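You operate a simulated robot arm through the tools that you are given. There is no shell and no other tool. Be economical: measure what you need, move in short steps, check, and stop when the job is done.

You are at the controls of a simulated two-armed robot. One attempt, no reset.

TASK
Pick up the jug of blue tracer with one hand, pass it to the other hand and put it on the second shelf from the bottom of the green rack. Set down upright: jug of blue tracer.

It is judged by the outcome, as a careful person would: the job done as asked, and still so three seconds after it is handed in. It fails if anything else is knocked over, pushed out of place, dropped, spilled or broken.

THE ROBOT
Two 7-joint arms with two-finger parallel grippers on one trunk, on a base that drives. Base frame: it is fixed to the floor where the robot stands at the start and does not move with it; the origin is under the middle of the robot, x ahead of it, y to its left, z up. Readings come in m, rad, newtons and seconds.
The left shoulder is at the start at [0.07, 0.163, 1.02], the right one opposite. With the tool pointing down near the work surface each hand reaches from about 0.38 to 0.88 m from the robot's upright axis, wherever it stands, measured 20 degrees to its own side. Places, roughly: second shelf of the green rack [0.6, 1.2, 0.5]. Payload 3.43 kg a hand.
The tool frame of a hand sits at the grasp point between the pads (the TCP): z along the fingers, y along the line on which they close. The tips reach 0.034 m beyond it. The gripper opens to 0.128 m. The fingers are 0.024 m wide and 0.012 m thick; the gripper's body (0.048 by 0.13 m) begins 0.096 m behind the TCP.
Orientation is told as [roll, pitch, yaw] about the base's x, y, z axes, in that order, counted from this pose: with the fingers straight down and closing along the base's y, the tool's x points along the base's -x, its y along +y and its z along -z.

THE INTERFACE
- The arms move only by the tool step_arm. It takes "left_deltas", "right_deltas" or both (then of equal length, played together; a hand with none holds still); each is a list of rows, each a list of 7 numbers: the finger opening in m, from 0 to 0.128, then the shift along the tool's x, y, z in m, then the turn, a rotation vector about the tool's x, y, z in rad. In form: [[jaw, tx, ty, tz, wx, wy, wz], ...]. A call has 1 to 20 rows; each row shifts and turns the commanded pose from where the row before left it, along the tool's axes as they then stand. Rows are played at 5 a second. More than 0.05 m and 0.15 rad between two rows, or a gripper value outside its range, and nothing of the call is played. A pose out of reach is approached as far as the arm can. The call stops where the force on the tool passes 40 N (or 10 N more than at its start, if that is more) or the arm is blocked; 0.2 s more then pass. Each finger travels about 0.153 m/s and halts on what it meets, pressing with about 23 N; the grip force reading is that of the motor and also rises with nothing between the fingers. The clock runs only during rows and for 0.2 s after the last one: add rows that do not move to give the fingers time. It gives the time, the measured TCP pose, the force on the tool (base axes), the opening and the grip force at its end, in the units of the frame above (readings bear some noise), with the torque about the TCP (base axes, N m) and any sound that the robot's microphone picked up.
- Cameras (640 x 400 px; columns grow to the right, rows downward): "scene" is now at [0.1217, 0.0456, 1.2386]; the picture's right is [0.54, -0.84, 0.00], its down [-0.55, -0.35, -0.76] and it looks along [0.64, 0.41, -0.65] (base axes); focal length 284 px, centre (320, 200). "left" rides on the left gripper at [0.076, 0.011, -0.16] in its tool frame; the picture's right is [-0.15, 0.99, 0.00], its down [-0.88, -0.13, -0.46] and it looks along [-0.45, -0.07, 0.89] (tool axes); focal length 234 px, centre (320, 200). "right" rides on the right gripper at [0.076, -0.011, -0.16] in its tool frame; the picture's right is [0.15, 0.99, 0.00], its down [-0.88, 0.13, -0.46] and it looks along [-0.45, 0.07, 0.89] (tool axes); focal length 234 px, centre (320, 200). There is no depth. A picture from a camera that has moved, and an enlarged one, comes with that camera's place and axes in the base frame and with its lens.
- grab_frame(camera): a new picture of that camera. No time passes.
- slide_trunk(by): slides the trunk up (or, below 0, down) by that many m; the arms and the scene camera ride with it, the base frame stays. It gives what a move gives, with no picture.
- base_move(legs): drives the robot by 1 to 6 legs, each [ahead, left, turn to the left] in m, m and rad, along the robot's own axes; the way and the turn of a leg run together, so that a leg with both is an arc; at most 1.5 m and 3.142 rad a leg. The arms and the cameras ride along, it lands a little off, and it stops where it bumps. It gives what a move gives.
- pan_tilt(pan, tilt): turns the head with the scene camera to pan (to the left, within 1.501 rad either way) and tilt (down, from -0.506 to 1.204), counted from straight ahead of the robot. It gives what a move gives.
- close_up(camera, box): a new picture of the part [left, top, right, bottom] of that camera's present view, enlarged. No time passes.
- finish_job(): hands the job in; it is judged then, once.

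Work in short steps. Places have to be worked out from the pictures, the camera data and where the tool is seen: move nearer, look again, correct. Check each grasp and each placing, and mend what went wrong. You have 120 turns and 88 pictures in all, those below and enlarged ones among them. Open the grippers and draw the arms clear of the work before you hand the job in, unless the task says otherwise; then end with one line.

The tools are called after "Emit:" as a command line: name --argument value ..., lists and objects as JSON in quotes. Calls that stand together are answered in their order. step_arm: Moves the arms, as the interface text tells. Its arguments: {"type":"object","properties":{"left_deltas":{"type":"array"},"right_deltas":{"type":"array"}},"required":[]} The other tools are called the same way: slide_trunk (by) slides the trunk up or down; base_move (legs) drives the base; pan_tilt (pan, tilt) turns the head that bears the scene camera; grab_frame (camera) takes a picture; close_up (camera, box) takes an enlarged picture of a part of a camera's view; finish_job () hands the job in.

At the start:

```text
time: 0.0
left_tcp_pos: [0.3502, 0.3849, 0.991]
left_tcp_rot: [0.0, -0.001, -0.001]
left_wrist_force: [0.3, -0.1, 0.5]
left_wrist_torque: [0.01, 0.0, -0.02]
left_opening: 0.1278
left_grasp_force: 0.0
right_tcp_pos: [0.4408, 0.0118, 0.922]
right_tcp_rot: [0.001, 0.0, 0.0]
right_wrist_force: [-0.5, -0.3, 0.0]
right_wrist_torque: [-0.02, 0.0, 0.02]
right_opening: 0.128
right_grasp_force: 0.0
trunk travel left (down, up): [-0.5, 0.44]
robot x, y, heading: [0.0029, -0.002, 0.004]
head pan, tilt: [0.567, 0.707]
```

scene: 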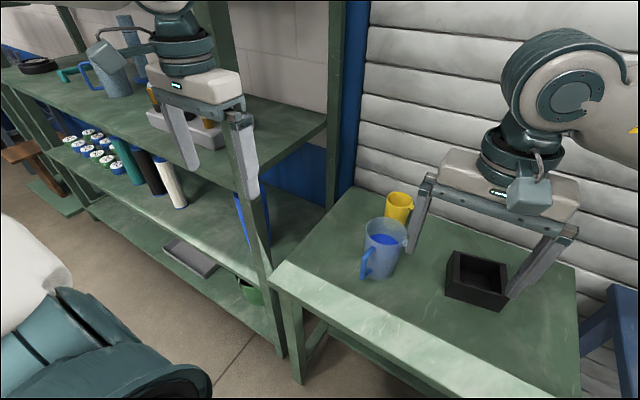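
right: 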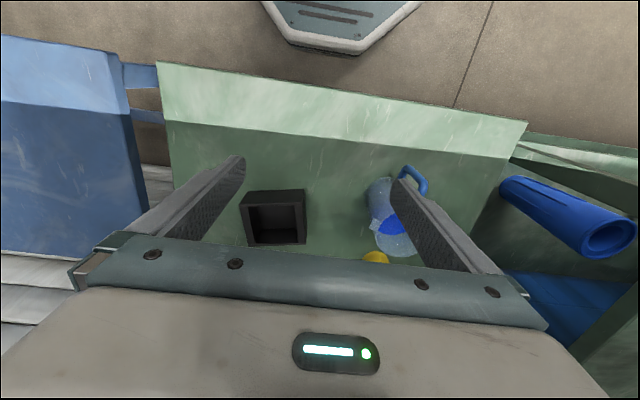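
left: 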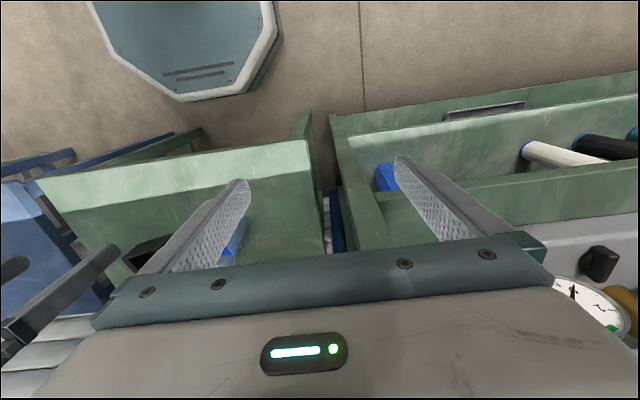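

The jug is on the table, near [0.52, 0.14] by the scene picture. I look closer at it, and turn the head toward the rack.

Emit:
close_up --camera "scene" --box '[320, 160, 480, 300]'

Emit:
pan_tilt --pan 1.1 --tilt 0.6

Emit:
grab_frame --camera "scene"

```text
2.86 times, centred on (400, 230) of scene
camera zoom: at [0.1217, 0.0456, 1.2386], right [0.54, -0.84, 0.0], down [-0.55, -0.35, -0.76], along [0.64, 0.41, -0.65], focal length 811 px, centre (91, 114)
```

zoom: 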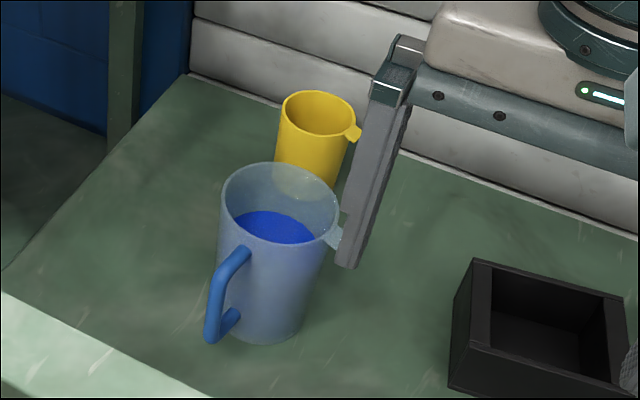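

```text
time: 0.9
left_tcp_pos: [0.3512, 0.3857, 0.9918]
left_tcp_rot: [-0.001, 0.0, -0.001]
left_wrist_force: [0.7, -0.2, 0.1]
left_wrist_torque: [0.01, -0.04, 0.05]
left_opening: 0.1281
left_grasp_force: 0.1
right_tcp_pos: [0.441, 0.0113, 0.9237]
right_tcp_rot: [0.0, 0.0, 0.001]
right_wrist_force: [-0.3, 0.5, 0.4]
right_wrist_torque: [-0.02, 0.0, 0.01]
right_opening: 0.1281
right_grasp_force: 0.0
trunk travel left (down, up): [-0.5, 0.44]
robot x, y, heading: [-0.0021, -0.0016, 0.002]
head pan, tilt: [1.1, 0.6]
```

```text
83 pictures are left
camera scene: at [0.0905, 0.0787, 1.2478], right [0.89, -0.45, 0.0], down [-0.26, -0.5, -0.82], along [0.38, 0.73, -0.57], focal length 284 px, centre (320, 200)
```

scene: 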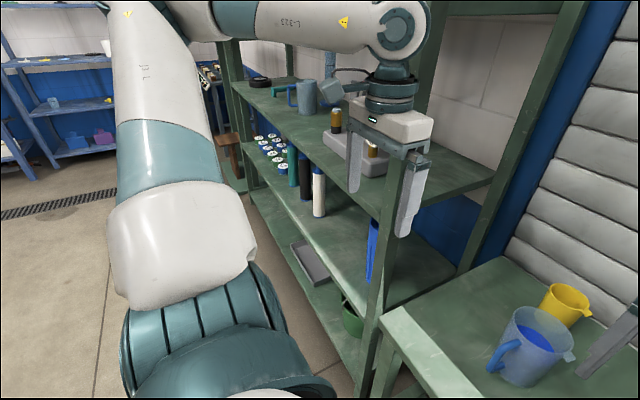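

The jug stands about [0.53, 0.135], rim near z 0.82, handle toward the robot's left-front. I move the right hand above it with the closing line across the handle–spout line, then look.

Emit:
step_arm --right_deltas '[[0.128, -0.022, 0.032, -0.007, 0, 0, 0], [0.128, -0.022, 0.032, -0.007, 0, 0, 0], [0.128, -0.022, 0.032, -0.007, 0, 0, 0], [0.128, -0.023, 0.032, -0.007, 0, 0, 0], [0.128, 0, 0, 0, 0, 0, 0.13], [0.128, 0, 0, 0, 0, 0, 0.13], [0.128, 0, 0, 0, 0, 0, 0.13], [0.128, 0, 0, 0, 0, 0, 0.13], [0.128, 0, 0, 0, 0, 0, 0]]'

Emit:
grab_frame --camera "right"

Emit:
pan_tilt --pan 0.3 --tilt 0.8

Emit:
grab_frame --camera "scene"

```text
time: 3.0
left_tcp_pos: [0.3515, 0.3848, 0.9902]
left_tcp_rot: [0.0, -0.001, 0.0]
left_wrist_force: [0.2, 0.7, -0.4]
left_wrist_torque: [-0.01, 0.01, -0.03]
left_opening: 0.1279
left_grasp_force: 0.1
right_tcp_pos: [0.5308, 0.1405, 0.9509]
right_tcp_rot: [0.0, -0.001, -0.521]
right_wrist_force: [-0.3, -0.7, 0.2]
right_wrist_torque: [0.03, -0.01, 0.01]
right_opening: 0.1281
right_grasp_force: 0.1
trunk travel left (down, up): [-0.5, 0.44]
robot x, y, heading: [0.0015, 0.0009, -0.002]
head pan, tilt: [1.1, 0.6]
```

```text
82 pictures are left
camera right: at [0.4588, 0.1685, 1.1099], right [0.37, 0.93, 0.0], down [0.83, -0.33, 0.46], along [0.42, -0.17, -0.89], focal length 234 px, centre (320, 200)
```

right: 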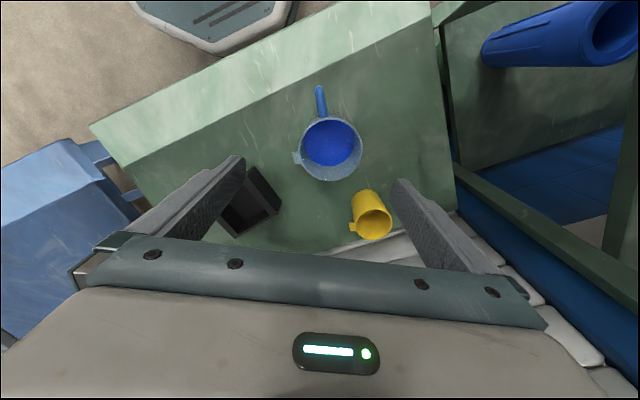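

```text
time: 4.1
left_tcp_pos: [0.3495, 0.3854, 0.9915]
left_tcp_rot: [0.0, 0.0, 0.001]
left_wrist_force: [0.1, -0.3, 0.1]
left_wrist_torque: [0.0, 0.0, -0.01]
left_opening: 0.1282
left_grasp_force: 0.0
right_tcp_pos: [0.5304, 0.1393, 0.9516]
right_tcp_rot: [0.0, 0.0, -0.522]
right_wrist_force: [0.3, -0.1, 0.4]
right_wrist_torque: [-0.01, 0.0, -0.02]
right_opening: 0.1279
right_grasp_force: 0.1
trunk travel left (down, up): [-0.5, 0.44]
robot x, y, heading: [-0.0007, -0.0012, -0.0]
head pan, tilt: [0.3, 0.799]
```

```text
81 pictures are left
camera scene: at [0.1274, 0.024, 1.231], right [0.3, -0.95, 0.0], down [-0.68, -0.21, -0.7], along [0.67, 0.21, -0.72], focal length 284 px, centre (320, 200)
```

scene: 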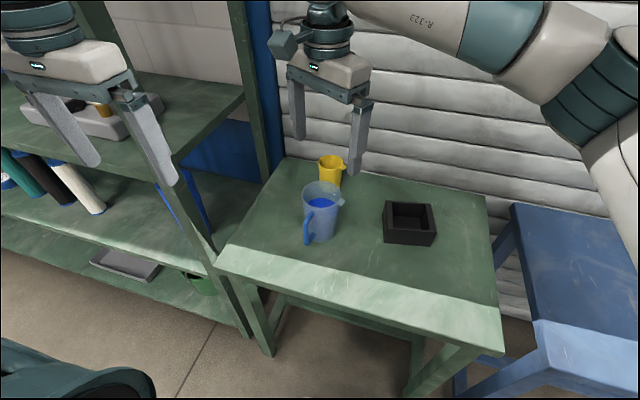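

The jug's spout points to about 257° and its handle to about 167°, centre near [0.532, 0.149]. I'll turn the hand so the fingers close along the 120°/300° line, clear of both, and shift over the jug.

Emit:
step_arm --right_deltas '[[0.128, 0, 0, 0, 0, 0, -0.13], [0.128, 0, 0, 0, 0, 0, -0.13], [0.128, 0, 0, 0, 0, 0, -0.13], [0.128, 0, 0, 0, 0, 0, -0.13], [0.128, 0, 0, 0, 0, 0, -0.13], [0.128, 0, 0, 0, 0, 0, -0.13], [0.128, 0, 0, 0, 0, 0, -0.13], [0.128, 0, 0, 0, 0, 0, -0.13], [0.128, 0.003, 0.008, 0, 0, 0, 0], [0.128, 0, 0, 0, 0, 0, 0]]'

Emit:
grab_frame --camera "right"

```text
time: 6.3
left_tcp_pos: [0.3516, 0.3848, 0.9924]
left_tcp_rot: [0.001, 0.001, 0.002]
left_wrist_force: [-0.1, 0.0, 0.4]
left_wrist_torque: [0.02, -0.02, 0.0]
left_opening: 0.1281
left_grasp_force: 0.0
right_tcp_pos: [0.5222, 0.1436, 0.9506]
right_tcp_rot: [0.0, 0.0, 0.52]
right_wrist_force: [-0.4, -0.1, 0.4]
right_wrist_torque: [0.0, -0.02, -0.01]
right_opening: 0.128
right_grasp_force: 0.0
trunk travel left (down, up): [-0.5, 0.44]
robot x, y, heading: [-0.0002, 0.0019, 0.004]
head pan, tilt: [0.3, 0.799]
```

```text
80 pictures are left
camera right: at [0.463, 0.0976, 1.1095], right [-0.62, 0.79, 0.0], down [0.7, 0.55, 0.46], along [0.36, 0.28, -0.89], focal length 234 px, centre (320, 200)
```

right: 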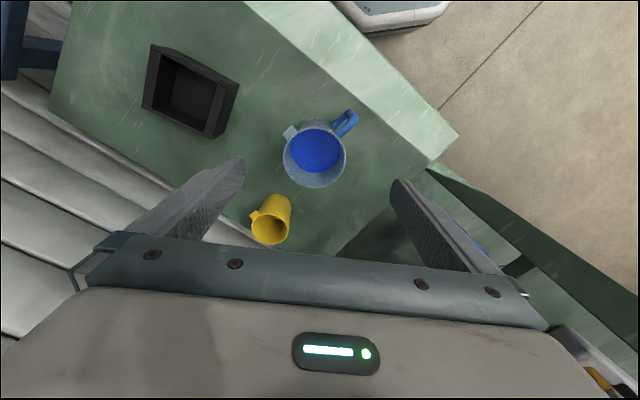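

New estimate: rim centre [0.535, 0.146], spout 265°, handle 172°. I turn slightly more, centre the hand, and come down to just above the rim before a check.

Emit:
step_arm --right_deltas '[[0.128, 0, 0, 0, 0, 0, -0.15], [0.128, -0.012, -0.006, 0, 0, 0, 0], [0.128, 0, 0, 0.025, 0, 0, 0], [0.128, 0, 0, 0.025, 0, 0, 0], [0.128, 0, 0, 0.02, 0, 0, 0], [0.128, 0, 0, 0.015, 0, 0, 0], [0.128, 0, 0, 0, 0, 0, 0]]'

Emit:
grab_frame --camera "right"

Emit:
close_up --camera "scene" --box '[240, 100, 440, 260]'

```text
time: 7.9
left_tcp_pos: [0.3501, 0.3845, 0.9908]
left_tcp_rot: [-0.001, 0.001, 0.0]
left_wrist_force: [0.7, -0.5, -0.4]
left_wrist_torque: [-0.01, 0.02, 0.01]
left_opening: 0.1281
left_grasp_force: 0.1
right_tcp_pos: [0.5352, 0.1479, 0.8661]
right_tcp_rot: [-0.001, 0.0, 0.671]
right_wrist_force: [-0.2, 1.1, 0.0]
right_wrist_torque: [0.04, -0.04, 0.03]
right_opening: 0.1278
right_grasp_force: 0.1
trunk travel left (down, up): [-0.5, 0.44]
robot x, y, heading: [0.0024, 0.0034, 0.004]
head pan, tilt: [0.3, 0.799]
```

```text
79 pictures are left
camera right: at [0.4833, 0.0927, 1.0245], right [-0.73, 0.68, 0.0], down [0.61, 0.65, 0.46], along [0.31, 0.33, -0.89], focal length 234 px, centre (320, 200)
```

right: 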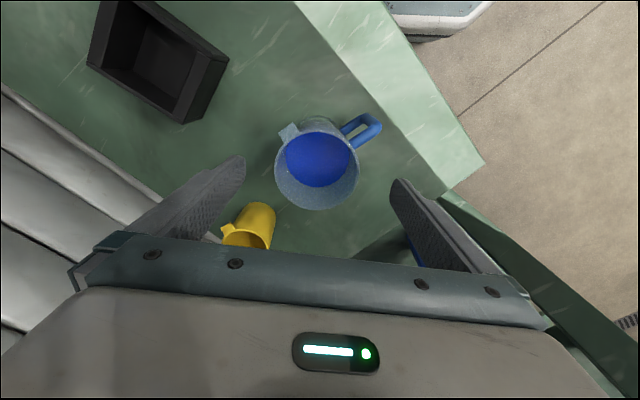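

```text
2.50 times, centred on (340, 180) of scene
camera zoom: at [0.1273, 0.0239, 1.231], right [0.3, -0.96, 0.0], down [-0.68, -0.21, -0.7], along [0.67, 0.21, -0.72], focal length 710 px, centre (270, 250)
```

zoom: 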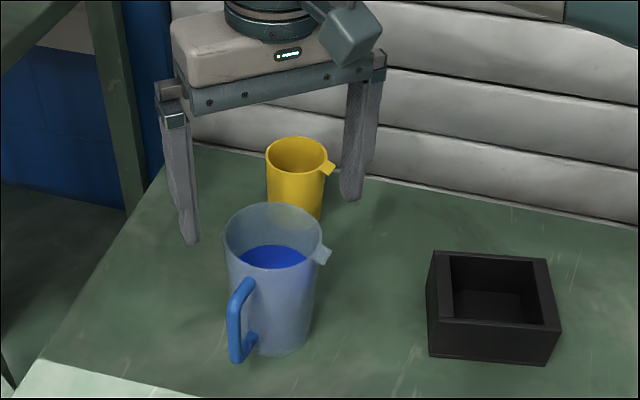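

The fingers straddle the jug, with the rim centre within a few mm of [0.533, 0.144, 0.815]. I go down to TCP z about 0.795 and look again before closing.

Emit:
step_arm --right_deltas '[[0.128, 0.004, -0.002, 0.02, 0, 0, 0], [0.128, 0, 0, 0.02, 0, 0, 0], [0.128, 0, 0, 0.02, 0, 0, 0], [0.128, 0, 0, 0.011, 0, 0, 0], [0.128, 0, 0, 0, 0, 0, 0]]'

Emit:
grab_frame --camera "right"

Emit:
close_up --camera "scene" --box '[240, 100, 440, 260]'

```text
time: 9.1
left_tcp_pos: [0.3508, 0.3849, 0.9907]
left_tcp_rot: [0.0, 0.001, 0.0]
left_wrist_force: [0.2, -0.1, -0.3]
left_wrist_torque: [0.03, -0.01, 0.0]
left_opening: 0.128
left_grasp_force: 0.1
right_tcp_pos: [0.5336, 0.1444, 0.7943]
right_tcp_rot: [0.002, 0.0, 0.67]
right_wrist_force: [-0.1, 0.0, 1.3]
right_wrist_torque: [0.01, -0.01, -0.01]
right_opening: 0.1281
right_grasp_force: 0.2
trunk travel left (down, up): [-0.5, 0.44]
robot x, y, heading: [0.0032, -0.0017, 0.0]
head pan, tilt: [0.3, 0.799]
```

```text
77 pictures are left
camera right: at [0.4824, 0.089, 0.9542], right [-0.73, 0.68, 0.0], down [0.61, 0.65, 0.46], along [0.31, 0.33, -0.89], focal length 234 px, centre (320, 200)
```

right: 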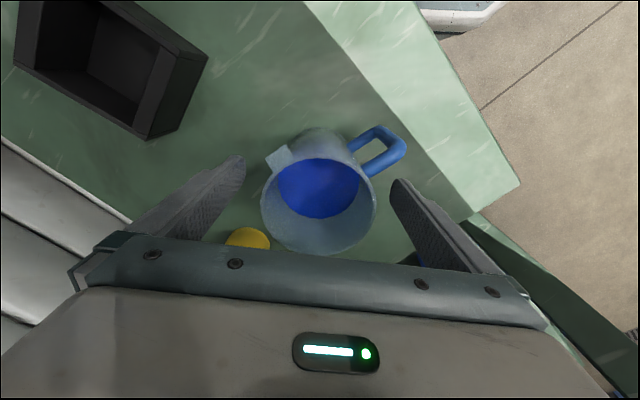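

```text
2.50 times, centred on (340, 180) of scene
camera zoom: at [0.1274, 0.0239, 1.2309], right [0.3, -0.96, 0.0], down [-0.69, -0.21, -0.7], along [0.67, 0.21, -0.72], focal length 710 px, centre (270, 250)
```

zoom: 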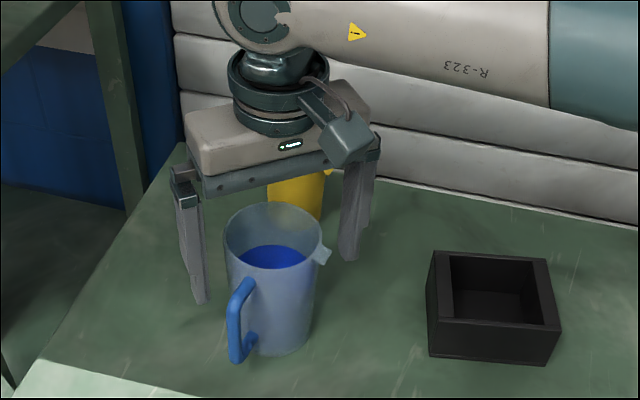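

Fingers clear handle (about 39° away) and spout (about 43°). I close gently in steps.

Emit:
step_arm --right_deltas '[[0.11, 0, 0, 0, 0, 0, 0], [0.1, 0, 0, 0, 0, 0, 0], [0.092, 0, 0, 0, 0, 0, 0], [0.085, 0, 0, 0, 0, 0, 0], [0.08, 0, 0, 0, 0, 0, 0], [0.075, 0, 0, 0, 0, 0, 0], [0.07, 0, 0, 0, 0, 0, 0], [0.06, 0, 0, 0, 0, 0, 0], [0.05, 0, 0, 0, 0, 0, 0]]'

Emit:
grab_frame --camera "right"

```text
time: 11.1
left_tcp_pos: [0.3509, 0.3842, 0.9918]
left_tcp_rot: [0.0, -0.001, 0.001]
left_wrist_force: [-0.5, 0.6, 0.0]
left_wrist_torque: [-0.01, 0.0, -0.02]
left_opening: 0.128
left_grasp_force: 0.0
right_tcp_pos: [0.534, 0.1441, 0.7953]
right_tcp_rot: [0.0, 0.001, 0.67]
right_wrist_force: [-0.8, 1.0, 1.2]
right_wrist_torque: [0.03, 0.04, -0.05]
right_opening: 0.0797
right_grasp_force: 23.3
trunk travel left (down, up): [-0.5, 0.44]
robot x, y, heading: [-0.0009, -0.0007, -0.003]
head pan, tilt: [0.3, 0.799]
```

```text
75 pictures are left
camera right: at [0.4823, 0.0891, 0.9543], right [-0.73, 0.68, 0.0], down [0.61, 0.65, 0.46], along [0.31, 0.33, -0.89], focal length 234 px, centre (320, 200)
```

right: 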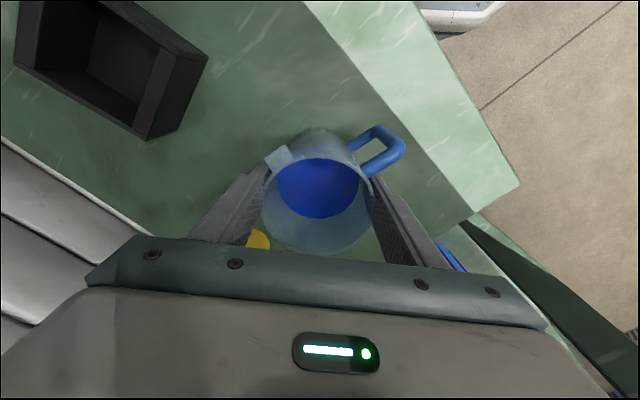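

Held at 0.0797 m with 23 N, consistent with the rim. I lift slowly.

Emit:
step_arm --right_deltas '[[0.05, 0, 0, -0.003, 0, 0, 0], [0.05, 0, 0, -0.008, 0, 0, 0], [0.05, 0, 0, -0.012, 0, 0, 0], [0.05, 0, 0, -0.012, 0, 0, 0], [0.05, 0, 0, -0.008, 0, 0, 0], [0.05, 0, 0, 0, 0, 0, 0], [0.05, 0, 0, 0, 0, 0, 0]]'

Emit:
close_up --camera "scene" --box '[240, 100, 440, 260]'

```text
time: 12.7
left_tcp_pos: [0.3512, 0.3856, 0.9914]
left_tcp_rot: [-0.001, 0.0, 0.001]
left_wrist_force: [0.0, -0.4, -0.6]
left_wrist_torque: [-0.01, 0.0, 0.03]
left_opening: 0.1278
left_grasp_force: 0.0
right_tcp_pos: [0.5339, 0.1434, 0.838]
right_tcp_rot: [0.002, -0.001, 0.669]
right_wrist_force: [0.2, 0.0, -2.5]
right_wrist_torque: [-0.01, -0.01, -0.03]
right_opening: 0.0786
right_grasp_force: 23.3
trunk travel left (down, up): [-0.5, 0.44]
robot x, y, heading: [0.0017, 0.0011, -0.002]
head pan, tilt: [0.3, 0.799]
```

```text
2.50 times, centred on (340, 180) of scene
camera zoom: at [0.1275, 0.024, 1.2309], right [0.3, -0.96, 0.0], down [-0.69, -0.21, -0.7], along [0.67, 0.21, -0.72], focal length 710 px, centre (270, 250)
```

zoom: 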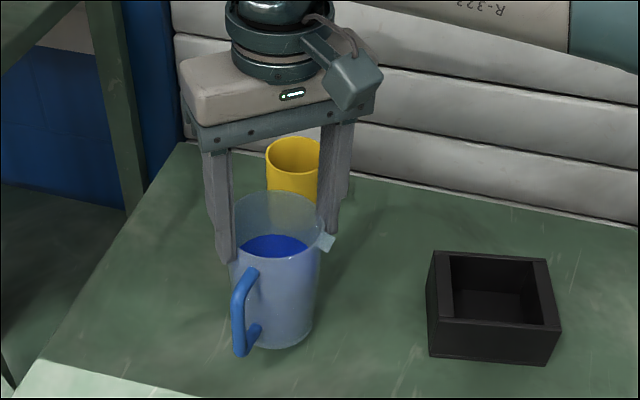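

The jug rose much less than the hand did; it may have slipped. I look from the wrist and at the jug's base.

Emit:
grab_frame --camera "right"

Emit:
close_up --camera "scene" --box '[290, 160, 360, 260]'

```text
73 pictures are left
camera right: at [0.4811, 0.0883, 0.9972], right [-0.73, 0.68, 0.0], down [0.61, 0.65, 0.46], along [0.31, 0.33, -0.89], focal length 234 px, centre (320, 200)
```

right: 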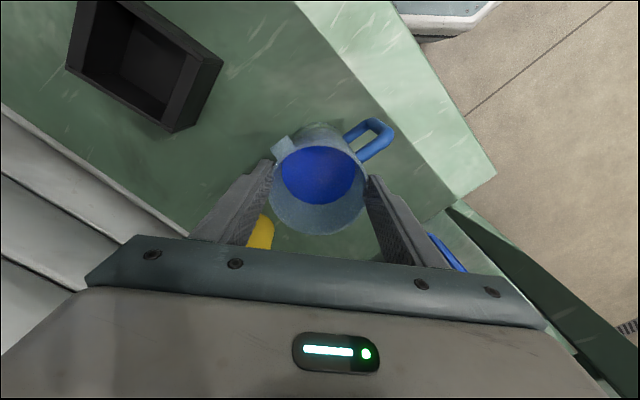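

```text
4.00 times, centred on (325, 210) of scene
camera zoom: at [0.1275, 0.024, 1.2309], right [0.3, -0.96, 0.0], down [-0.69, -0.21, -0.7], along [0.67, 0.21, -0.72], focal length 1135 px, centre (300, 160)
```

zoom: 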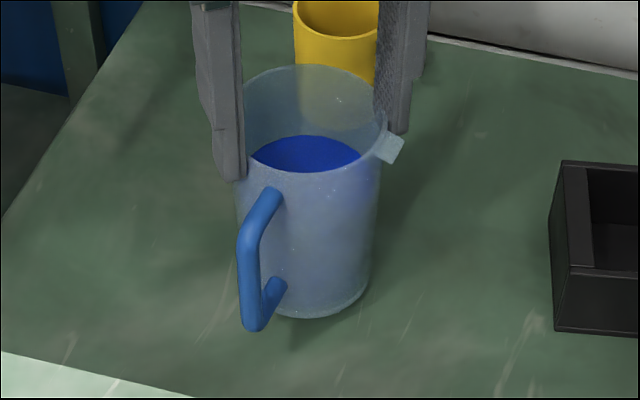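

By rim size the jug seems to have risen only about 14 mm while the hand rose 43 mm. I hold still for a second to learn whether it is still sliding.

Emit:
step_arm --right_deltas '[[0.05, 0, 0, 0, 0, 0, 0], [0.05, 0, 0, 0, 0, 0, 0], [0.05, 0, 0, 0, 0, 0, 0], [0.05, 0, 0, 0, 0, 0, 0]]'

Emit:
close_up --camera "scene" --box '[290, 160, 360, 260]'

```text
time: 13.7
left_tcp_pos: [0.3518, 0.3847, 0.9907]
left_tcp_rot: [0.0, 0.001, 0.001]
left_wrist_force: [-0.7, -0.5, -0.1]
left_wrist_torque: [0.02, 0.02, -0.01]
left_opening: 0.128
left_grasp_force: 0.0
right_tcp_pos: [0.5334, 0.143, 0.8393]
right_tcp_rot: [0.0, 0.001, 0.669]
right_wrist_force: [-0.5, 0.0, -2.1]
right_wrist_torque: [0.01, 0.02, 0.01]
right_opening: 0.0787
right_grasp_force: 23.6
trunk travel left (down, up): [-0.5, 0.44]
robot x, y, heading: [-0.0006, -0.0002, 0.0]
head pan, tilt: [0.3, 0.799]
```

```text
4.00 times, centred on (325, 210) of scene
camera zoom: at [0.1276, 0.024, 1.2309], right [0.3, -0.96, 0.0], down [-0.69, -0.21, -0.7], along [0.67, 0.21, -0.72], focal length 1135 px, centre (300, 160)
```

zoom: 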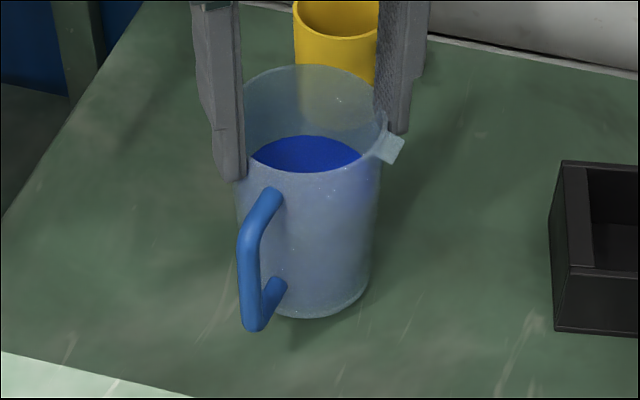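

It is static and fully hanging (about 2.3 N), with roughly 2 cm of finger overlap at the rim. I raise another 15 mm slowly to test whether the hold slips again.

Emit:
step_arm --right_deltas '[[0.05, 0, 0, -0.002, 0, 0, 0], [0.05, 0, 0, -0.004, 0, 0, 0], [0.05, 0, 0, -0.004, 0, 0, 0], [0.05, 0, 0, -0.004, 0, 0, 0], [0.05, 0, 0, -0.001, 0, 0, 0], [0.05, 0, 0, 0, 0, 0, 0]]'

Emit:
close_up --camera "scene" --box '[290, 160, 360, 260]'

Emit:
grab_frame --camera "right"

```text
time: 15.1
left_tcp_pos: [0.3516, 0.3853, 0.9908]
left_tcp_rot: [-0.001, -0.001, 0.0]
left_wrist_force: [-0.2, 0.6, -0.8]
left_wrist_torque: [-0.01, 0.01, 0.0]
left_opening: 0.1279
left_grasp_force: 0.0
right_tcp_pos: [0.5343, 0.1439, 0.8538]
right_tcp_rot: [-0.001, -0.001, 0.671]
right_wrist_force: [-0.4, 0.4, -1.8]
right_wrist_torque: [-0.03, 0.01, -0.03]
right_opening: 0.0786
right_grasp_force: 22.6
trunk travel left (down, up): [-0.5, 0.44]
robot x, y, heading: [-0.0065, -0.0014, 0.001]
head pan, tilt: [0.3, 0.799]
```

```text
4.00 times, centred on (325, 210) of scene
camera zoom: at [0.1276, 0.0239, 1.2309], right [0.3, -0.96, 0.0], down [-0.69, -0.21, -0.7], along [0.67, 0.21, -0.72], focal length 1135 px, centre (300, 160)
```

zoom: 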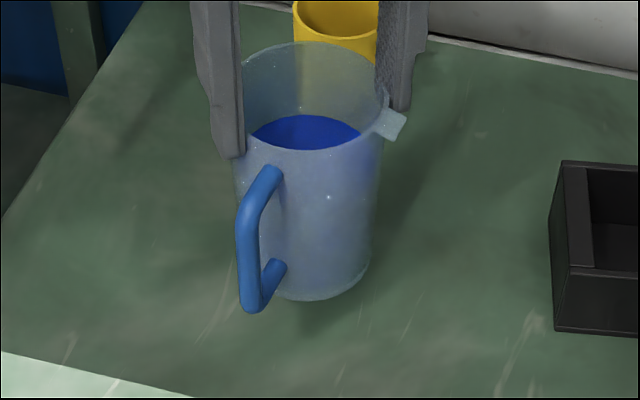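

```text
69 pictures are left
camera right: at [0.4818, 0.0886, 1.0126], right [-0.73, 0.68, 0.0], down [0.61, 0.65, 0.46], along [0.31, 0.33, -0.89], focal length 234 px, centre (320, 200)
```

right: 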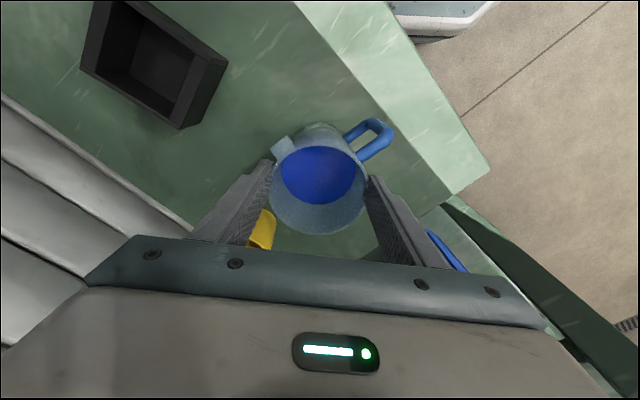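

No slip this time: jug and hand moved together. I raise it 10 cm more, gently, before backing away from the table for a clear handover space.

Emit:
step_arm --right_deltas '[[0.05, 0, 0, -0.004, 0, 0, 0], [0.05, 0, 0, -0.008, 0, 0, 0], [0.05, 0, 0, -0.01, 0, 0, 0], [0.05, 0, 0, -0.01, 0, 0, 0], [0.05, 0, 0, -0.01, 0, 0, 0], [0.05, 0, 0, -0.01, 0, 0, 0], [0.05, 0, 0, -0.01, 0, 0, 0], [0.05, 0, 0, -0.01, 0, 0, 0], [0.05, 0, 0, -0.01, 0, 0, 0], [0.05, 0, 0, -0.008, 0, 0, 0], [0.05, 0, 0, -0.005, 0, 0, 0], [0.05, 0, 0, 0, 0, 0, 0]]'

Emit:
grab_frame --camera "right"

Emit:
grab_frame --camera "scene"

```text
time: 17.7
left_tcp_pos: [0.3508, 0.386, 0.991]
left_tcp_rot: [0.0, 0.0, 0.0]
left_wrist_force: [-0.4, 1.0, -0.4]
left_wrist_torque: [-0.02, -0.05, 0.02]
left_opening: 0.1282
left_grasp_force: 0.0
right_tcp_pos: [0.5335, 0.1434, 0.9482]
right_tcp_rot: [-0.001, 0.0, 0.67]
right_wrist_force: [-0.3, 0.0, -1.9]
right_wrist_torque: [0.0, 0.05, -0.01]
right_opening: 0.0789
right_grasp_force: 22.9
trunk travel left (down, up): [-0.5, 0.44]
robot x, y, heading: [0.0016, -0.001, -0.005]
head pan, tilt: [0.3, 0.799]
```

```text
68 pictures are left
camera right: at [0.4818, 0.0883, 1.1075], right [-0.73, 0.68, 0.0], down [0.61, 0.65, 0.46], along [0.31, 0.33, -0.89], focal length 234 px, centre (320, 200)
```

right: 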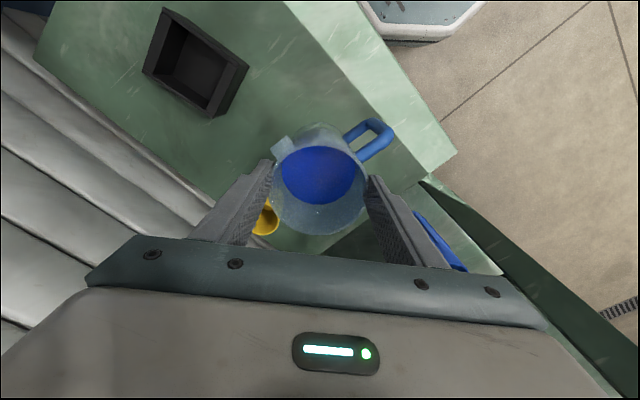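

```text
67 pictures are left
camera scene: at [0.1277, 0.0239, 1.2309], right [0.3, -0.96, 0.0], down [-0.69, -0.21, -0.7], along [0.67, 0.21, -0.72], focal length 284 px, centre (320, 200)
```

scene: 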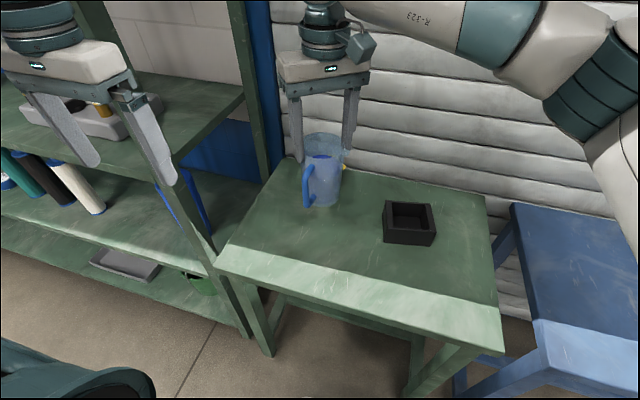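

The hold is steady. I back the robot 0.3 m away from table and rack.

Emit:
base_move --legs '[[-0.15, 0, 0], [-0.15, 0, 0]]'

Emit:
grab_frame --camera "scene"

Emit:
grab_frame --camera "right"

```text
time: 20.0
left_tcp_pos: [0.0559, 0.3838, 0.9924]
left_tcp_rot: [0.001, 0.001, -0.005]
left_wrist_force: [-0.5, -0.1, 0.6]
left_wrist_torque: [-0.03, -0.03, 0.03]
left_opening: 0.1279
left_grasp_force: 0.1
right_tcp_pos: [0.238, 0.1412, 0.9494]
right_tcp_rot: [-0.001, 0.0, 0.667]
right_wrist_force: [-0.4, 0.4, -2.2]
right_wrist_torque: [-0.02, -0.01, -0.03]
right_opening: 0.0786
right_grasp_force: 22.9
trunk travel left (down, up): [-0.5, 0.44]
robot x, y, heading: [-0.2947, 0.0007, -0.003]
head pan, tilt: [0.3, 0.799]
```

```text
66 pictures are left
camera scene: at [-0.1696, 0.0238, 1.231], right [0.29, -0.96, 0.0], down [-0.69, -0.21, -0.7], along [0.67, 0.2, -0.72], focal length 284 px, centre (320, 200)
```

scene: 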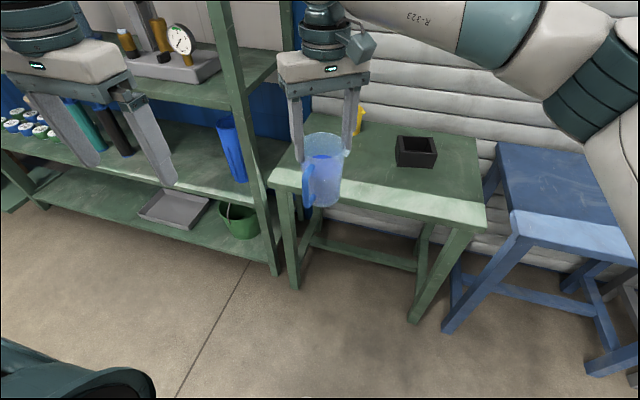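

```text
65 pictures are left
camera right: at [0.185, 0.0866, 1.1077], right [-0.73, 0.69, 0.0], down [0.61, 0.65, 0.46], along [0.31, 0.33, -0.89], focal length 234 px, centre (320, 200)
```

right: 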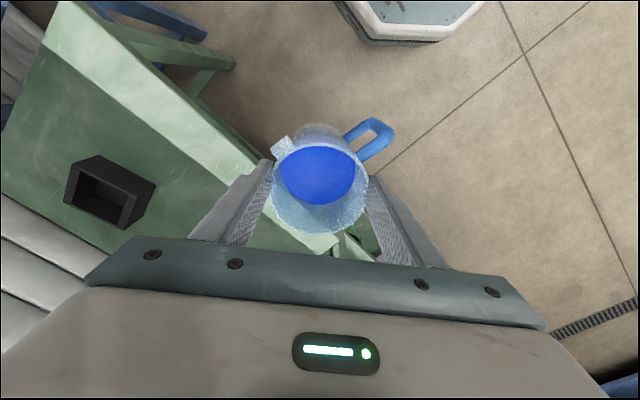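

The jug rides well; the free stretch of the second shelf lies between the bottles and the blue tumbler near the right post. Now I turn the left hand to point forward-right, 15° below horizontal, while the right hand turns the jug so that its handle will face the left palm.

Emit:
step_arm --left_deltas '[[0.128, 0, 0, 0, 0, 0, 0.122], [0.128, 0, 0, 0, 0, 0, 0.122], [0.128, 0, 0, 0, 0, 0, 0.122], [0.128, 0, 0, 0, 0, 0, 0.122], [0.128, 0, 0, 0, 0, 0, 0.122], [0.128, 0, 0, 0, 0, -0.131, 0], [0.128, 0, 0, 0, 0, -0.131, 0], [0.128, 0, 0, 0, 0, -0.131, 0], [0.128, 0, 0, 0, 0, -0.131, 0], [0.128, 0, 0, 0, 0, -0.131, 0], [0.128, 0, 0, 0, 0, -0.131, 0], [0.128, 0, 0, 0, 0, -0.131, 0], [0.128, 0, 0, 0, 0, -0.131, 0], [0.128, 0, 0, 0, 0, -0.131, 0], [0.128, 0, 0, 0, 0, -0.13, 0], [0.128, 0, 0, 0, 0, 0, 0]]' --right_deltas '[[0.05, -0.007, -0.01, 0, 0, 0, 0], [0.05, -0.007, -0.011, 0, 0, 0, 0], [0.05, -0.007, -0.011, 0, 0, 0, 0], [0.05, -0.007, -0.011, 0, 0, 0, 0], [0.05, -0.007, -0.01, 0, 0, 0, 0], [0.05, 0, 0, 0, 0, 0, 0.04], [0.05, 0, 0, 0, 0, 0, 0.06], [0.05, 0, 0, 0, 0, 0, 0.06], [0.05, 0, 0, 0, 0, 0, 0.06], [0.05, 0, 0, 0, 0, 0, 0.06], [0.05, 0, 0, 0, 0, 0, 0.06], [0.05, 0, 0, 0, 0, 0, 0.06], [0.05, 0, 0, 0, 0, 0, 0.04], [0.05, 0, 0, 0, 0, 0, 0.03], [0.05, 0, 0, 0, 0, 0, 0], [0.05, 0, 0, 0, 0, 0, 0]]'

Emit:
grab_frame --camera "scene"

Emit:
grab_frame --camera "left"

```text
time: 23.4
left_tcp_pos: [0.0627, 0.4008, 0.9966]
left_tcp_rot: [-0.002, -1.31, -0.613]
left_wrist_force: [-0.8, -0.4, -0.6]
left_wrist_torque: [-0.02, -0.01, 0.02]
left_opening: 0.128
left_grasp_force: 0.1
left hand out of reach, approached as far as the arm can: row 12, 13, 14
right_tcp_pos: [0.2987, 0.1208, 0.9472]
right_tcp_rot: [0.0, -0.001, 0.194]
right_wrist_force: [0.5, 0.6, -1.9]
right_wrist_torque: [0.01, -0.02, 0.0]
right_opening: 0.0788
right_grasp_force: 23.0
trunk travel left (down, up): [-0.5, 0.44]
robot x, y, heading: [-0.2958, 0.0004, -0.008]
head pan, tilt: [0.3, 0.799]
```

```text
64 pictures are left
camera scene: at [-0.1688, 0.0239, 1.2309], right [0.29, -0.96, 0.0], down [-0.69, -0.21, -0.7], along [0.67, 0.2, -0.72], focal length 284 px, centre (320, 200)
```

scene: 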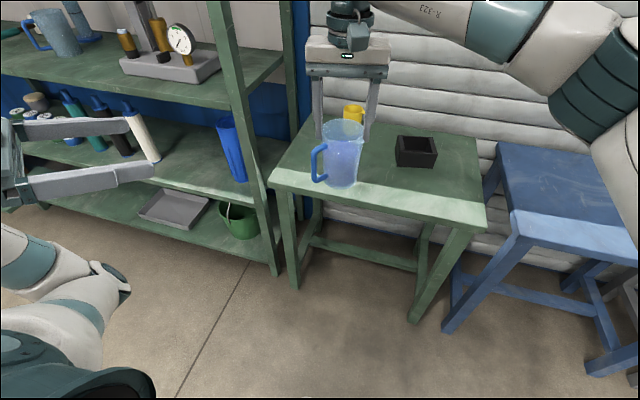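

```text
63 pictures are left
camera left: at [-0.0716, 0.5102, 0.9638], right [0.6, 0.79, 0.14], down [-0.25, 0.02, 0.97], along [0.76, -0.62, 0.21], focal length 234 px, centre (320, 200)
```

left: 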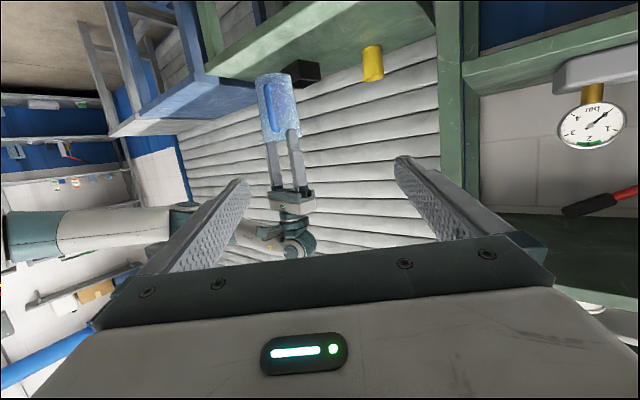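

Both hands are in attitude. I judge the jug axis at [0.298, 0.117], its bottom near z 0.80. I bring the left hand to a staging point 0.20 m short of the jug along its pointing line, at z 0.858.

Emit:
step_arm --left_deltas '[[0.128, 0.0117, -0.0119, 0.0233, 0, 0, 0], [0.128, 0.0117, -0.0119, 0.0233, 0, 0, 0], [0.128, 0.0117, -0.0119, 0.0233, 0, 0, 0], [0.128, 0.0117, -0.0119, 0.0233, 0, 0, 0], [0.128, 0.0117, -0.0119, 0.0233, 0, 0, 0], [0.128, 0.0117, -0.0119, 0.0233, 0, 0, 0], [0.128, 0.0117, -0.0119, 0.0233, 0, 0, 0], [0.128, 0.0117, -0.0119, 0.0233, 0, 0, 0], [0.128, 0, 0, 0, 0, 0, 0]]'

Emit:
pan_tilt --pan 0.4 --tilt 0.65

Emit:
grab_frame --camera "scene"

Emit:
grab_frame --camera "left"

```text
time: 25.4
left_tcp_pos: [0.1114, 0.3779, 0.9987]
left_tcp_rot: [-0.016, -1.307, -0.601]
left_wrist_force: [-0.2, -0.4, -0.8]
left_wrist_torque: [0.0, 0.0, 0.0]
left_opening: 0.1281
left_grasp_force: 0.1
left hand out of reach, approached as far as the arm can: row 1, 2, 3, 4, 5, 6, 7, 8
right_tcp_pos: [0.2994, 0.1209, 0.9474]
right_tcp_rot: [0.0, 0.002, 0.196]
right_wrist_force: [-0.2, 0.4, -2.1]
right_wrist_torque: [0.0, -0.01, -0.04]
right_opening: 0.0789
right_grasp_force: 23.1
trunk travel left (down, up): [-0.5, 0.44]
robot x, y, heading: [-0.2981, -0.0016, -0.001]
head pan, tilt: [0.3, 0.799]
```

```text
time: 26.1
left_tcp_pos: [0.1115, 0.3782, 0.9983]
left_tcp_rot: [-0.017, -1.308, -0.6]
left_wrist_force: [0.3, -0.9, 1.4]
left_wrist_torque: [0.0, 0.03, -0.01]
left_opening: 0.1282
left_grasp_force: 0.1
right_tcp_pos: [0.2988, 0.121, 0.9487]
right_tcp_rot: [0.0, 0.001, 0.196]
right_wrist_force: [0.9, -0.7, -2.0]
right_wrist_torque: [-0.03, 0.01, 0.0]
right_opening: 0.0787
right_grasp_force: 23.4
trunk travel left (down, up): [-0.5, 0.44]
robot x, y, heading: [-0.2964, -0.0023, -0.0]
head pan, tilt: [0.4, 0.649]
```

```text
62 pictures are left
camera scene: at [-0.1657, 0.0337, 1.2435], right [0.39, -0.92, 0.0], down [-0.56, -0.23, -0.8], along [0.73, 0.31, -0.61], focal length 284 px, centre (320, 200)
```

scene: 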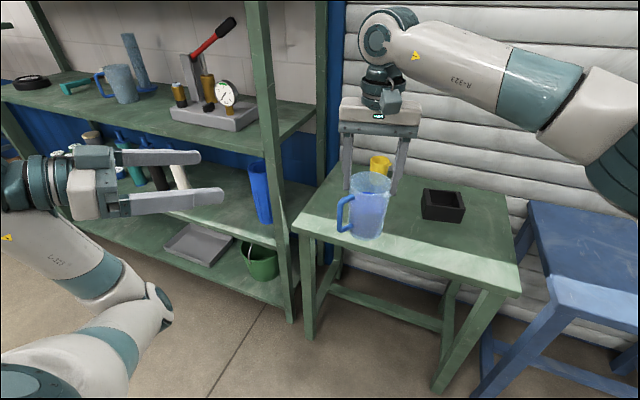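

```text
61 pictures are left
camera left: at [-0.0234, 0.4879, 0.9666], right [0.6, 0.79, 0.14], down [-0.24, 0.02, 0.97], along [0.76, -0.62, 0.2], focal length 234 px, centre (320, 200)
```

left: 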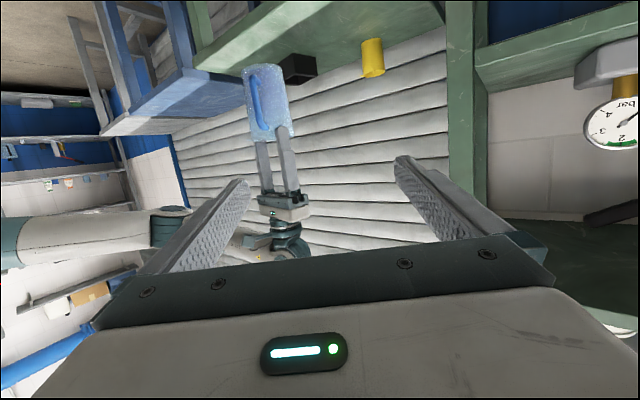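

The left arm is too folded there. I move the jug farther out and turn both hands a further 15°, which gives the left arm more room.

Emit:
step_arm --left_deltas '[[0.128, 0, 0, 0, 0.063, 0, 0.017], [0.128, 0, 0, 0, 0.063, 0, 0.017], [0.128, 0, 0, 0, 0.063, 0, 0.017], [0.128, 0, 0, 0, 0.062, 0, 0.016], [0.128, 0, 0, 0, 0, 0, 0], [0.128, 0, 0, 0, 0, 0, 0], [0.128, 0, 0, 0, 0, 0, 0], [0.128, 0, 0, 0, 0, 0, 0], [0.128, 0, 0, 0, 0, 0, 0], [0.128, 0, 0, 0, 0, 0, 0], [0.128, 0, 0, 0, 0, 0, 0], [0.128, 0, 0, 0, 0, 0, 0]]' --right_deltas '[[0.05, -0.007, -0.005, 0, 0, 0, 0], [0.05, -0.012, -0.01, 0, 0, 0, 0], [0.05, -0.015, -0.012, 0, 0, 0, 0], [0.05, -0.015, -0.013, 0, 0, 0, 0], [0.05, -0.015, -0.013, 0, 0, 0, 0], [0.05, -0.015, -0.013, 0, 0, 0, 0.04], [0.05, -0.015, -0.012, 0, 0, 0, 0.05], [0.05, -0.01, -0.008, 0, 0, 0, 0.05], [0.05, -0.006, -0.004, 0, 0, 0, 0.05], [0.05, 0, 0, 0, 0, 0, 0.04], [0.05, 0, 0, 0, 0, 0, 0.03], [0.05, 0, 0, 0, 0, 0, 0]]'

Emit:
grab_frame --camera "scene"

```text
time: 28.7
left_tcp_pos: [0.0953, 0.36, 1.0189]
left_tcp_rot: [-0.01, -1.31, -0.862]
left_wrist_force: [0.2, 0.5, 0.6]
left_wrist_torque: [-0.01, -0.01, -0.02]
left_opening: 0.128
left_grasp_force: 0.0
left hand out of reach, approached as far as the arm can: row 1, 2, 3, 4
right_tcp_pos: [0.4231, 0.0511, 0.9472]
right_tcp_rot: [0.001, 0.001, -0.063]
right_wrist_force: [0.3, -0.2, -1.2]
right_wrist_torque: [-0.02, 0.0, 0.03]
right_opening: 0.0789
right_grasp_force: 23.6
trunk travel left (down, up): [-0.5, 0.44]
robot x, y, heading: [-0.2957, 0.0001, 0.005]
head pan, tilt: [0.4, 0.649]
```

```text
60 pictures are left
camera scene: at [-0.1657, 0.0337, 1.2435], right [0.39, -0.92, 0.0], down [-0.56, -0.23, -0.8], along [0.73, 0.31, -0.6], focal length 284 px, centre (320, 200)
```

scene: 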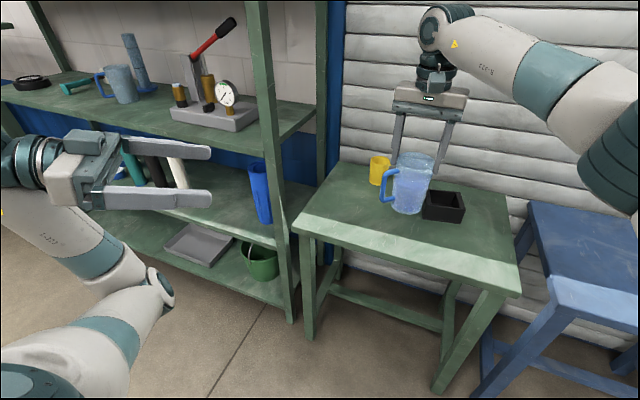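

Commanded and reached poses may differ for the left hand, so I move only half the way toward the new staging point [0.307, 0.185, 0.858] and read the pose.

Emit:
step_arm --left_deltas '[[0.128, 0.0086, 0.0047, 0.0303, 0, 0, 0], [0.128, 0.0086, 0.0047, 0.0303, 0, 0, 0], [0.128, 0.0086, 0.0047, 0.0303, 0, 0, 0], [0.128, 0.0086, 0.0047, 0.0303, 0, 0, 0], [0.128, 0, 0, 0, 0, 0, 0]]'

```text
time: 29.9
left_tcp_pos: [0.1347, 0.2877, 0.9992]
left_tcp_rot: [-0.009, -1.308, -0.865]
left_wrist_force: [-0.3, 0.2, 0.2]
left_wrist_torque: [0.01, 0.03, -0.02]
left_opening: 0.128
left_grasp_force: 0.0
left hand out of reach, approached as far as the arm can: row 1, 2, 3, 4
right_tcp_pos: [0.4239, 0.0521, 0.9477]
right_tcp_rot: [-0.002, 0.003, -0.064]
right_wrist_force: [0.1, -0.2, -1.5]
right_wrist_torque: [0.01, 0.03, -0.01]
right_opening: 0.0788
right_grasp_force: 22.8
trunk travel left (down, up): [-0.5, 0.44]
robot x, y, heading: [-0.2971, -0.0001, -0.004]
head pan, tilt: [0.4, 0.649]
```

The straight path is still too folded; I swing outward first (tool y) and read again.

Emit:
step_arm --left_deltas '[[0.128, 0, 0.03, 0, 0, 0, 0], [0.128, 0, 0.03, 0, 0, 0, 0], [0.128, 0, 0.03, 0, 0, 0, 0], [0.128, 0, 0.03, 0, 0, 0, 0], [0.128, 0, 0, 0, 0, 0, 0]]'

```text
time: 31.1
left_tcp_pos: [0.1605, 0.3153, 1.0433]
left_tcp_rot: [-0.012, -1.31, -0.863]
left_wrist_force: [0.9, -0.1, 0.0]
left_wrist_torque: [0.0, 0.0, -0.03]
left_opening: 0.1283
left_grasp_force: 0.2
left hand out of reach, approached as far as the arm can: row 1, 2, 3, 4
right_tcp_pos: [0.4236, 0.0521, 0.948]
right_tcp_rot: [0.001, 0.0, -0.065]
right_wrist_force: [-0.2, 0.9, -1.9]
right_wrist_torque: [-0.04, -0.03, -0.01]
right_opening: 0.0789
right_grasp_force: 22.2
trunk travel left (down, up): [-0.5, 0.44]
robot x, y, heading: [-0.2944, -0.0002, -0.001]
head pan, tilt: [0.4, 0.649]
```

The wrist seems to be at a limit in this folded, elbow-low posture. I tilt the hand back down somewhat, then will reach out and level it again farther from the body.

Emit:
step_arm --left_deltas '[[0.128, 0, 0, 0, 0, 0.14, 0], [0.128, 0, 0, 0, 0, 0.14, 0], [0.128, 0, 0, 0, 0, 0.14, 0], [0.128, 0, 0, 0, 0, 0.14, 0], [0.128, 0, 0, 0, 0, 0.14, 0], [0.128, 0, 0, 0, 0, 0, 0]]'

Emit:
grab_frame --camera "scene"

```text
time: 32.5
left_tcp_pos: [0.1613, 0.3155, 1.0439]
left_tcp_rot: [-0.002, -0.61, -0.871]
left_wrist_force: [-0.5, 0.1, 0.0]
left_wrist_torque: [-0.04, 0.03, 0.0]
left_opening: 0.1281
left_grasp_force: 0.0
right_tcp_pos: [0.4232, 0.0521, 0.9472]
right_tcp_rot: [0.0, 0.001, -0.064]
right_wrist_force: [-0.5, -0.1, -2.4]
right_wrist_torque: [-0.03, 0.03, -0.03]
right_opening: 0.0786
right_grasp_force: 23.3
trunk travel left (down, up): [-0.5, 0.44]
robot x, y, heading: [-0.2943, -0.0004, -0.002]
head pan, tilt: [0.4, 0.649]
```

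```text
59 pictures are left
camera scene: at [-0.1654, 0.0341, 1.2434], right [0.39, -0.92, 0.0], down [-0.56, -0.23, -0.8], along [0.73, 0.31, -0.61], focal length 284 px, centre (320, 200)
```

scene: 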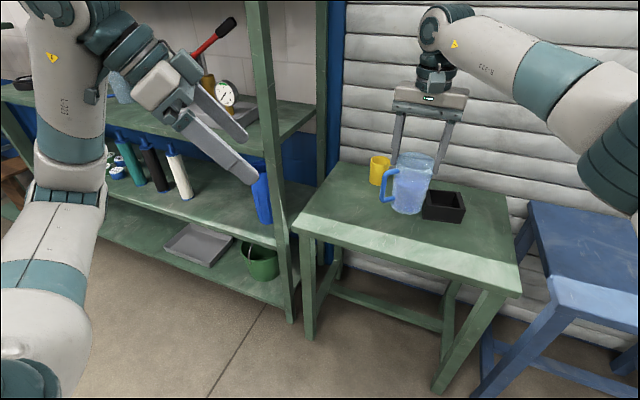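

Now the commanded and reached poses agree. I reach forward and lower with this tilt, to about [0.30, 0.22, 0.88].

Emit:
step_arm --left_deltas '[[0.128, -0.007, 0.0077, 0.0374, 0, 0, 0], [0.128, -0.007, 0.0077, 0.0374, 0, 0, 0], [0.128, -0.007, 0.0077, 0.0374, 0, 0, 0], [0.128, -0.007, 0.0077, 0.0374, 0, 0, 0], [0.128, -0.007, 0.0077, 0.0374, 0, 0, 0], [0.128, -0.007, 0.0077, 0.0374, 0, 0, 0], [0.128, 0, 0, 0, 0, 0, 0]]'

Emit:
grab_frame --camera "scene"

```text
time: 34.1
left_tcp_pos: [0.2956, 0.2202, 0.8838]
left_tcp_rot: [-0.002, -0.61, -0.871]
left_wrist_force: [-0.5, 0.0, 0.1]
left_wrist_torque: [-0.01, 0.01, 0.01]
left_opening: 0.1282
left_grasp_force: 0.0
right_tcp_pos: [0.4231, 0.0531, 0.9479]
right_tcp_rot: [0.002, 0.0, -0.065]
right_wrist_force: [0.6, 0.4, -1.8]
right_wrist_torque: [0.02, 0.02, -0.01]
right_opening: 0.0788
right_grasp_force: 22.8
trunk travel left (down, up): [-0.5, 0.44]
robot x, y, heading: [-0.296, -0.0016, -0.004]
head pan, tilt: [0.4, 0.649]
```

```text
58 pictures are left
camera scene: at [-0.1661, 0.0338, 1.2436], right [0.39, -0.92, 0.0], down [-0.56, -0.23, -0.8], along [0.73, 0.31, -0.6], focal length 284 px, centre (320, 200)
```

scene: 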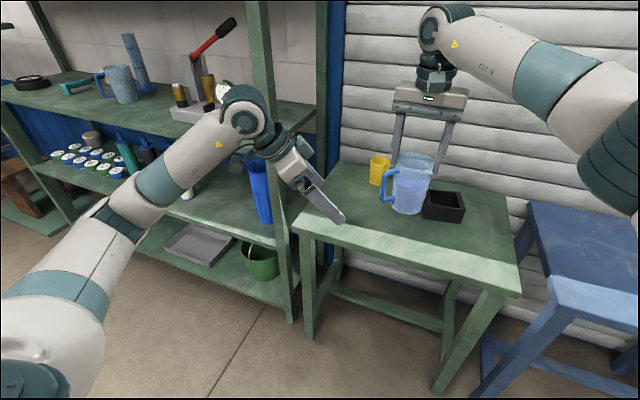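

Reached with a much better posture. I level the hand again here.

Emit:
step_arm --left_deltas '[[0.128, 0, 0, 0, 0, -0.14, 0], [0.128, 0, 0, 0, 0, -0.14, 0], [0.128, 0, 0, 0, 0, -0.14, 0], [0.128, 0, 0, 0, 0, -0.14, 0], [0.128, 0, 0, 0, 0, -0.14, 0], [0.128, 0, 0, 0, 0, 0, 0]]'

Emit:
grab_frame --camera "scene"

Emit:
grab_frame --camera "left"

```text
time: 35.5
left_tcp_pos: [0.2996, 0.2206, 0.8834]
left_tcp_rot: [0.0, -1.31, -0.873]
left_wrist_force: [-0.2, -0.4, -0.2]
left_wrist_torque: [0.02, -0.01, -0.01]
left_opening: 0.1282
left_grasp_force: 0.1
right_tcp_pos: [0.4231, 0.0515, 0.95]
right_tcp_rot: [0.0, 0.001, -0.066]
right_wrist_force: [-0.2, -0.7, -1.9]
right_wrist_torque: [0.01, 0.02, -0.02]
right_opening: 0.0787
right_grasp_force: 23.3
trunk travel left (down, up): [-0.5, 0.44]
robot x, y, heading: [-0.2971, 0.0047, -0.007]
head pan, tilt: [0.4, 0.649]
```

```text
57 pictures are left
camera scene: at [-0.1657, 0.0334, 1.2435], right [0.39, -0.92, 0.0], down [-0.56, -0.23, -0.8], along [0.73, 0.31, -0.6], focal length 284 px, centre (320, 200)
```

scene: 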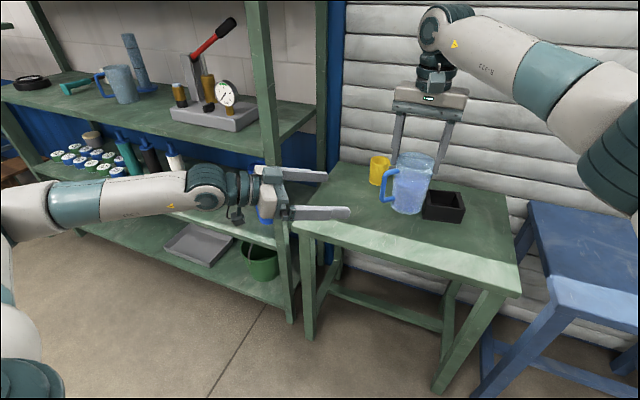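

```text
56 pictures are left
camera left: at [0.197, 0.3605, 0.8506], right [0.78, 0.61, 0.14], down [-0.24, 0.08, 0.97], along [0.58, -0.79, 0.21], focal length 234 px, centre (320, 200)
```

left: 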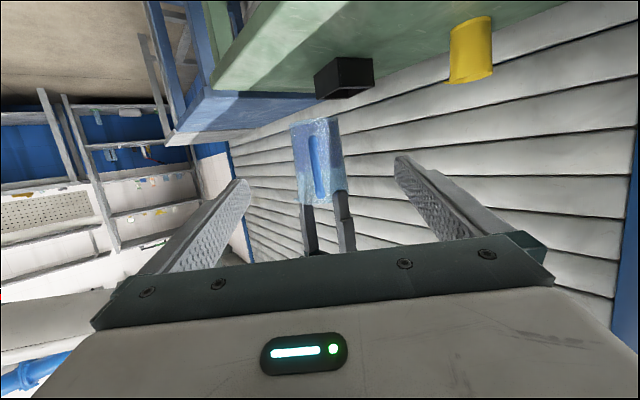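

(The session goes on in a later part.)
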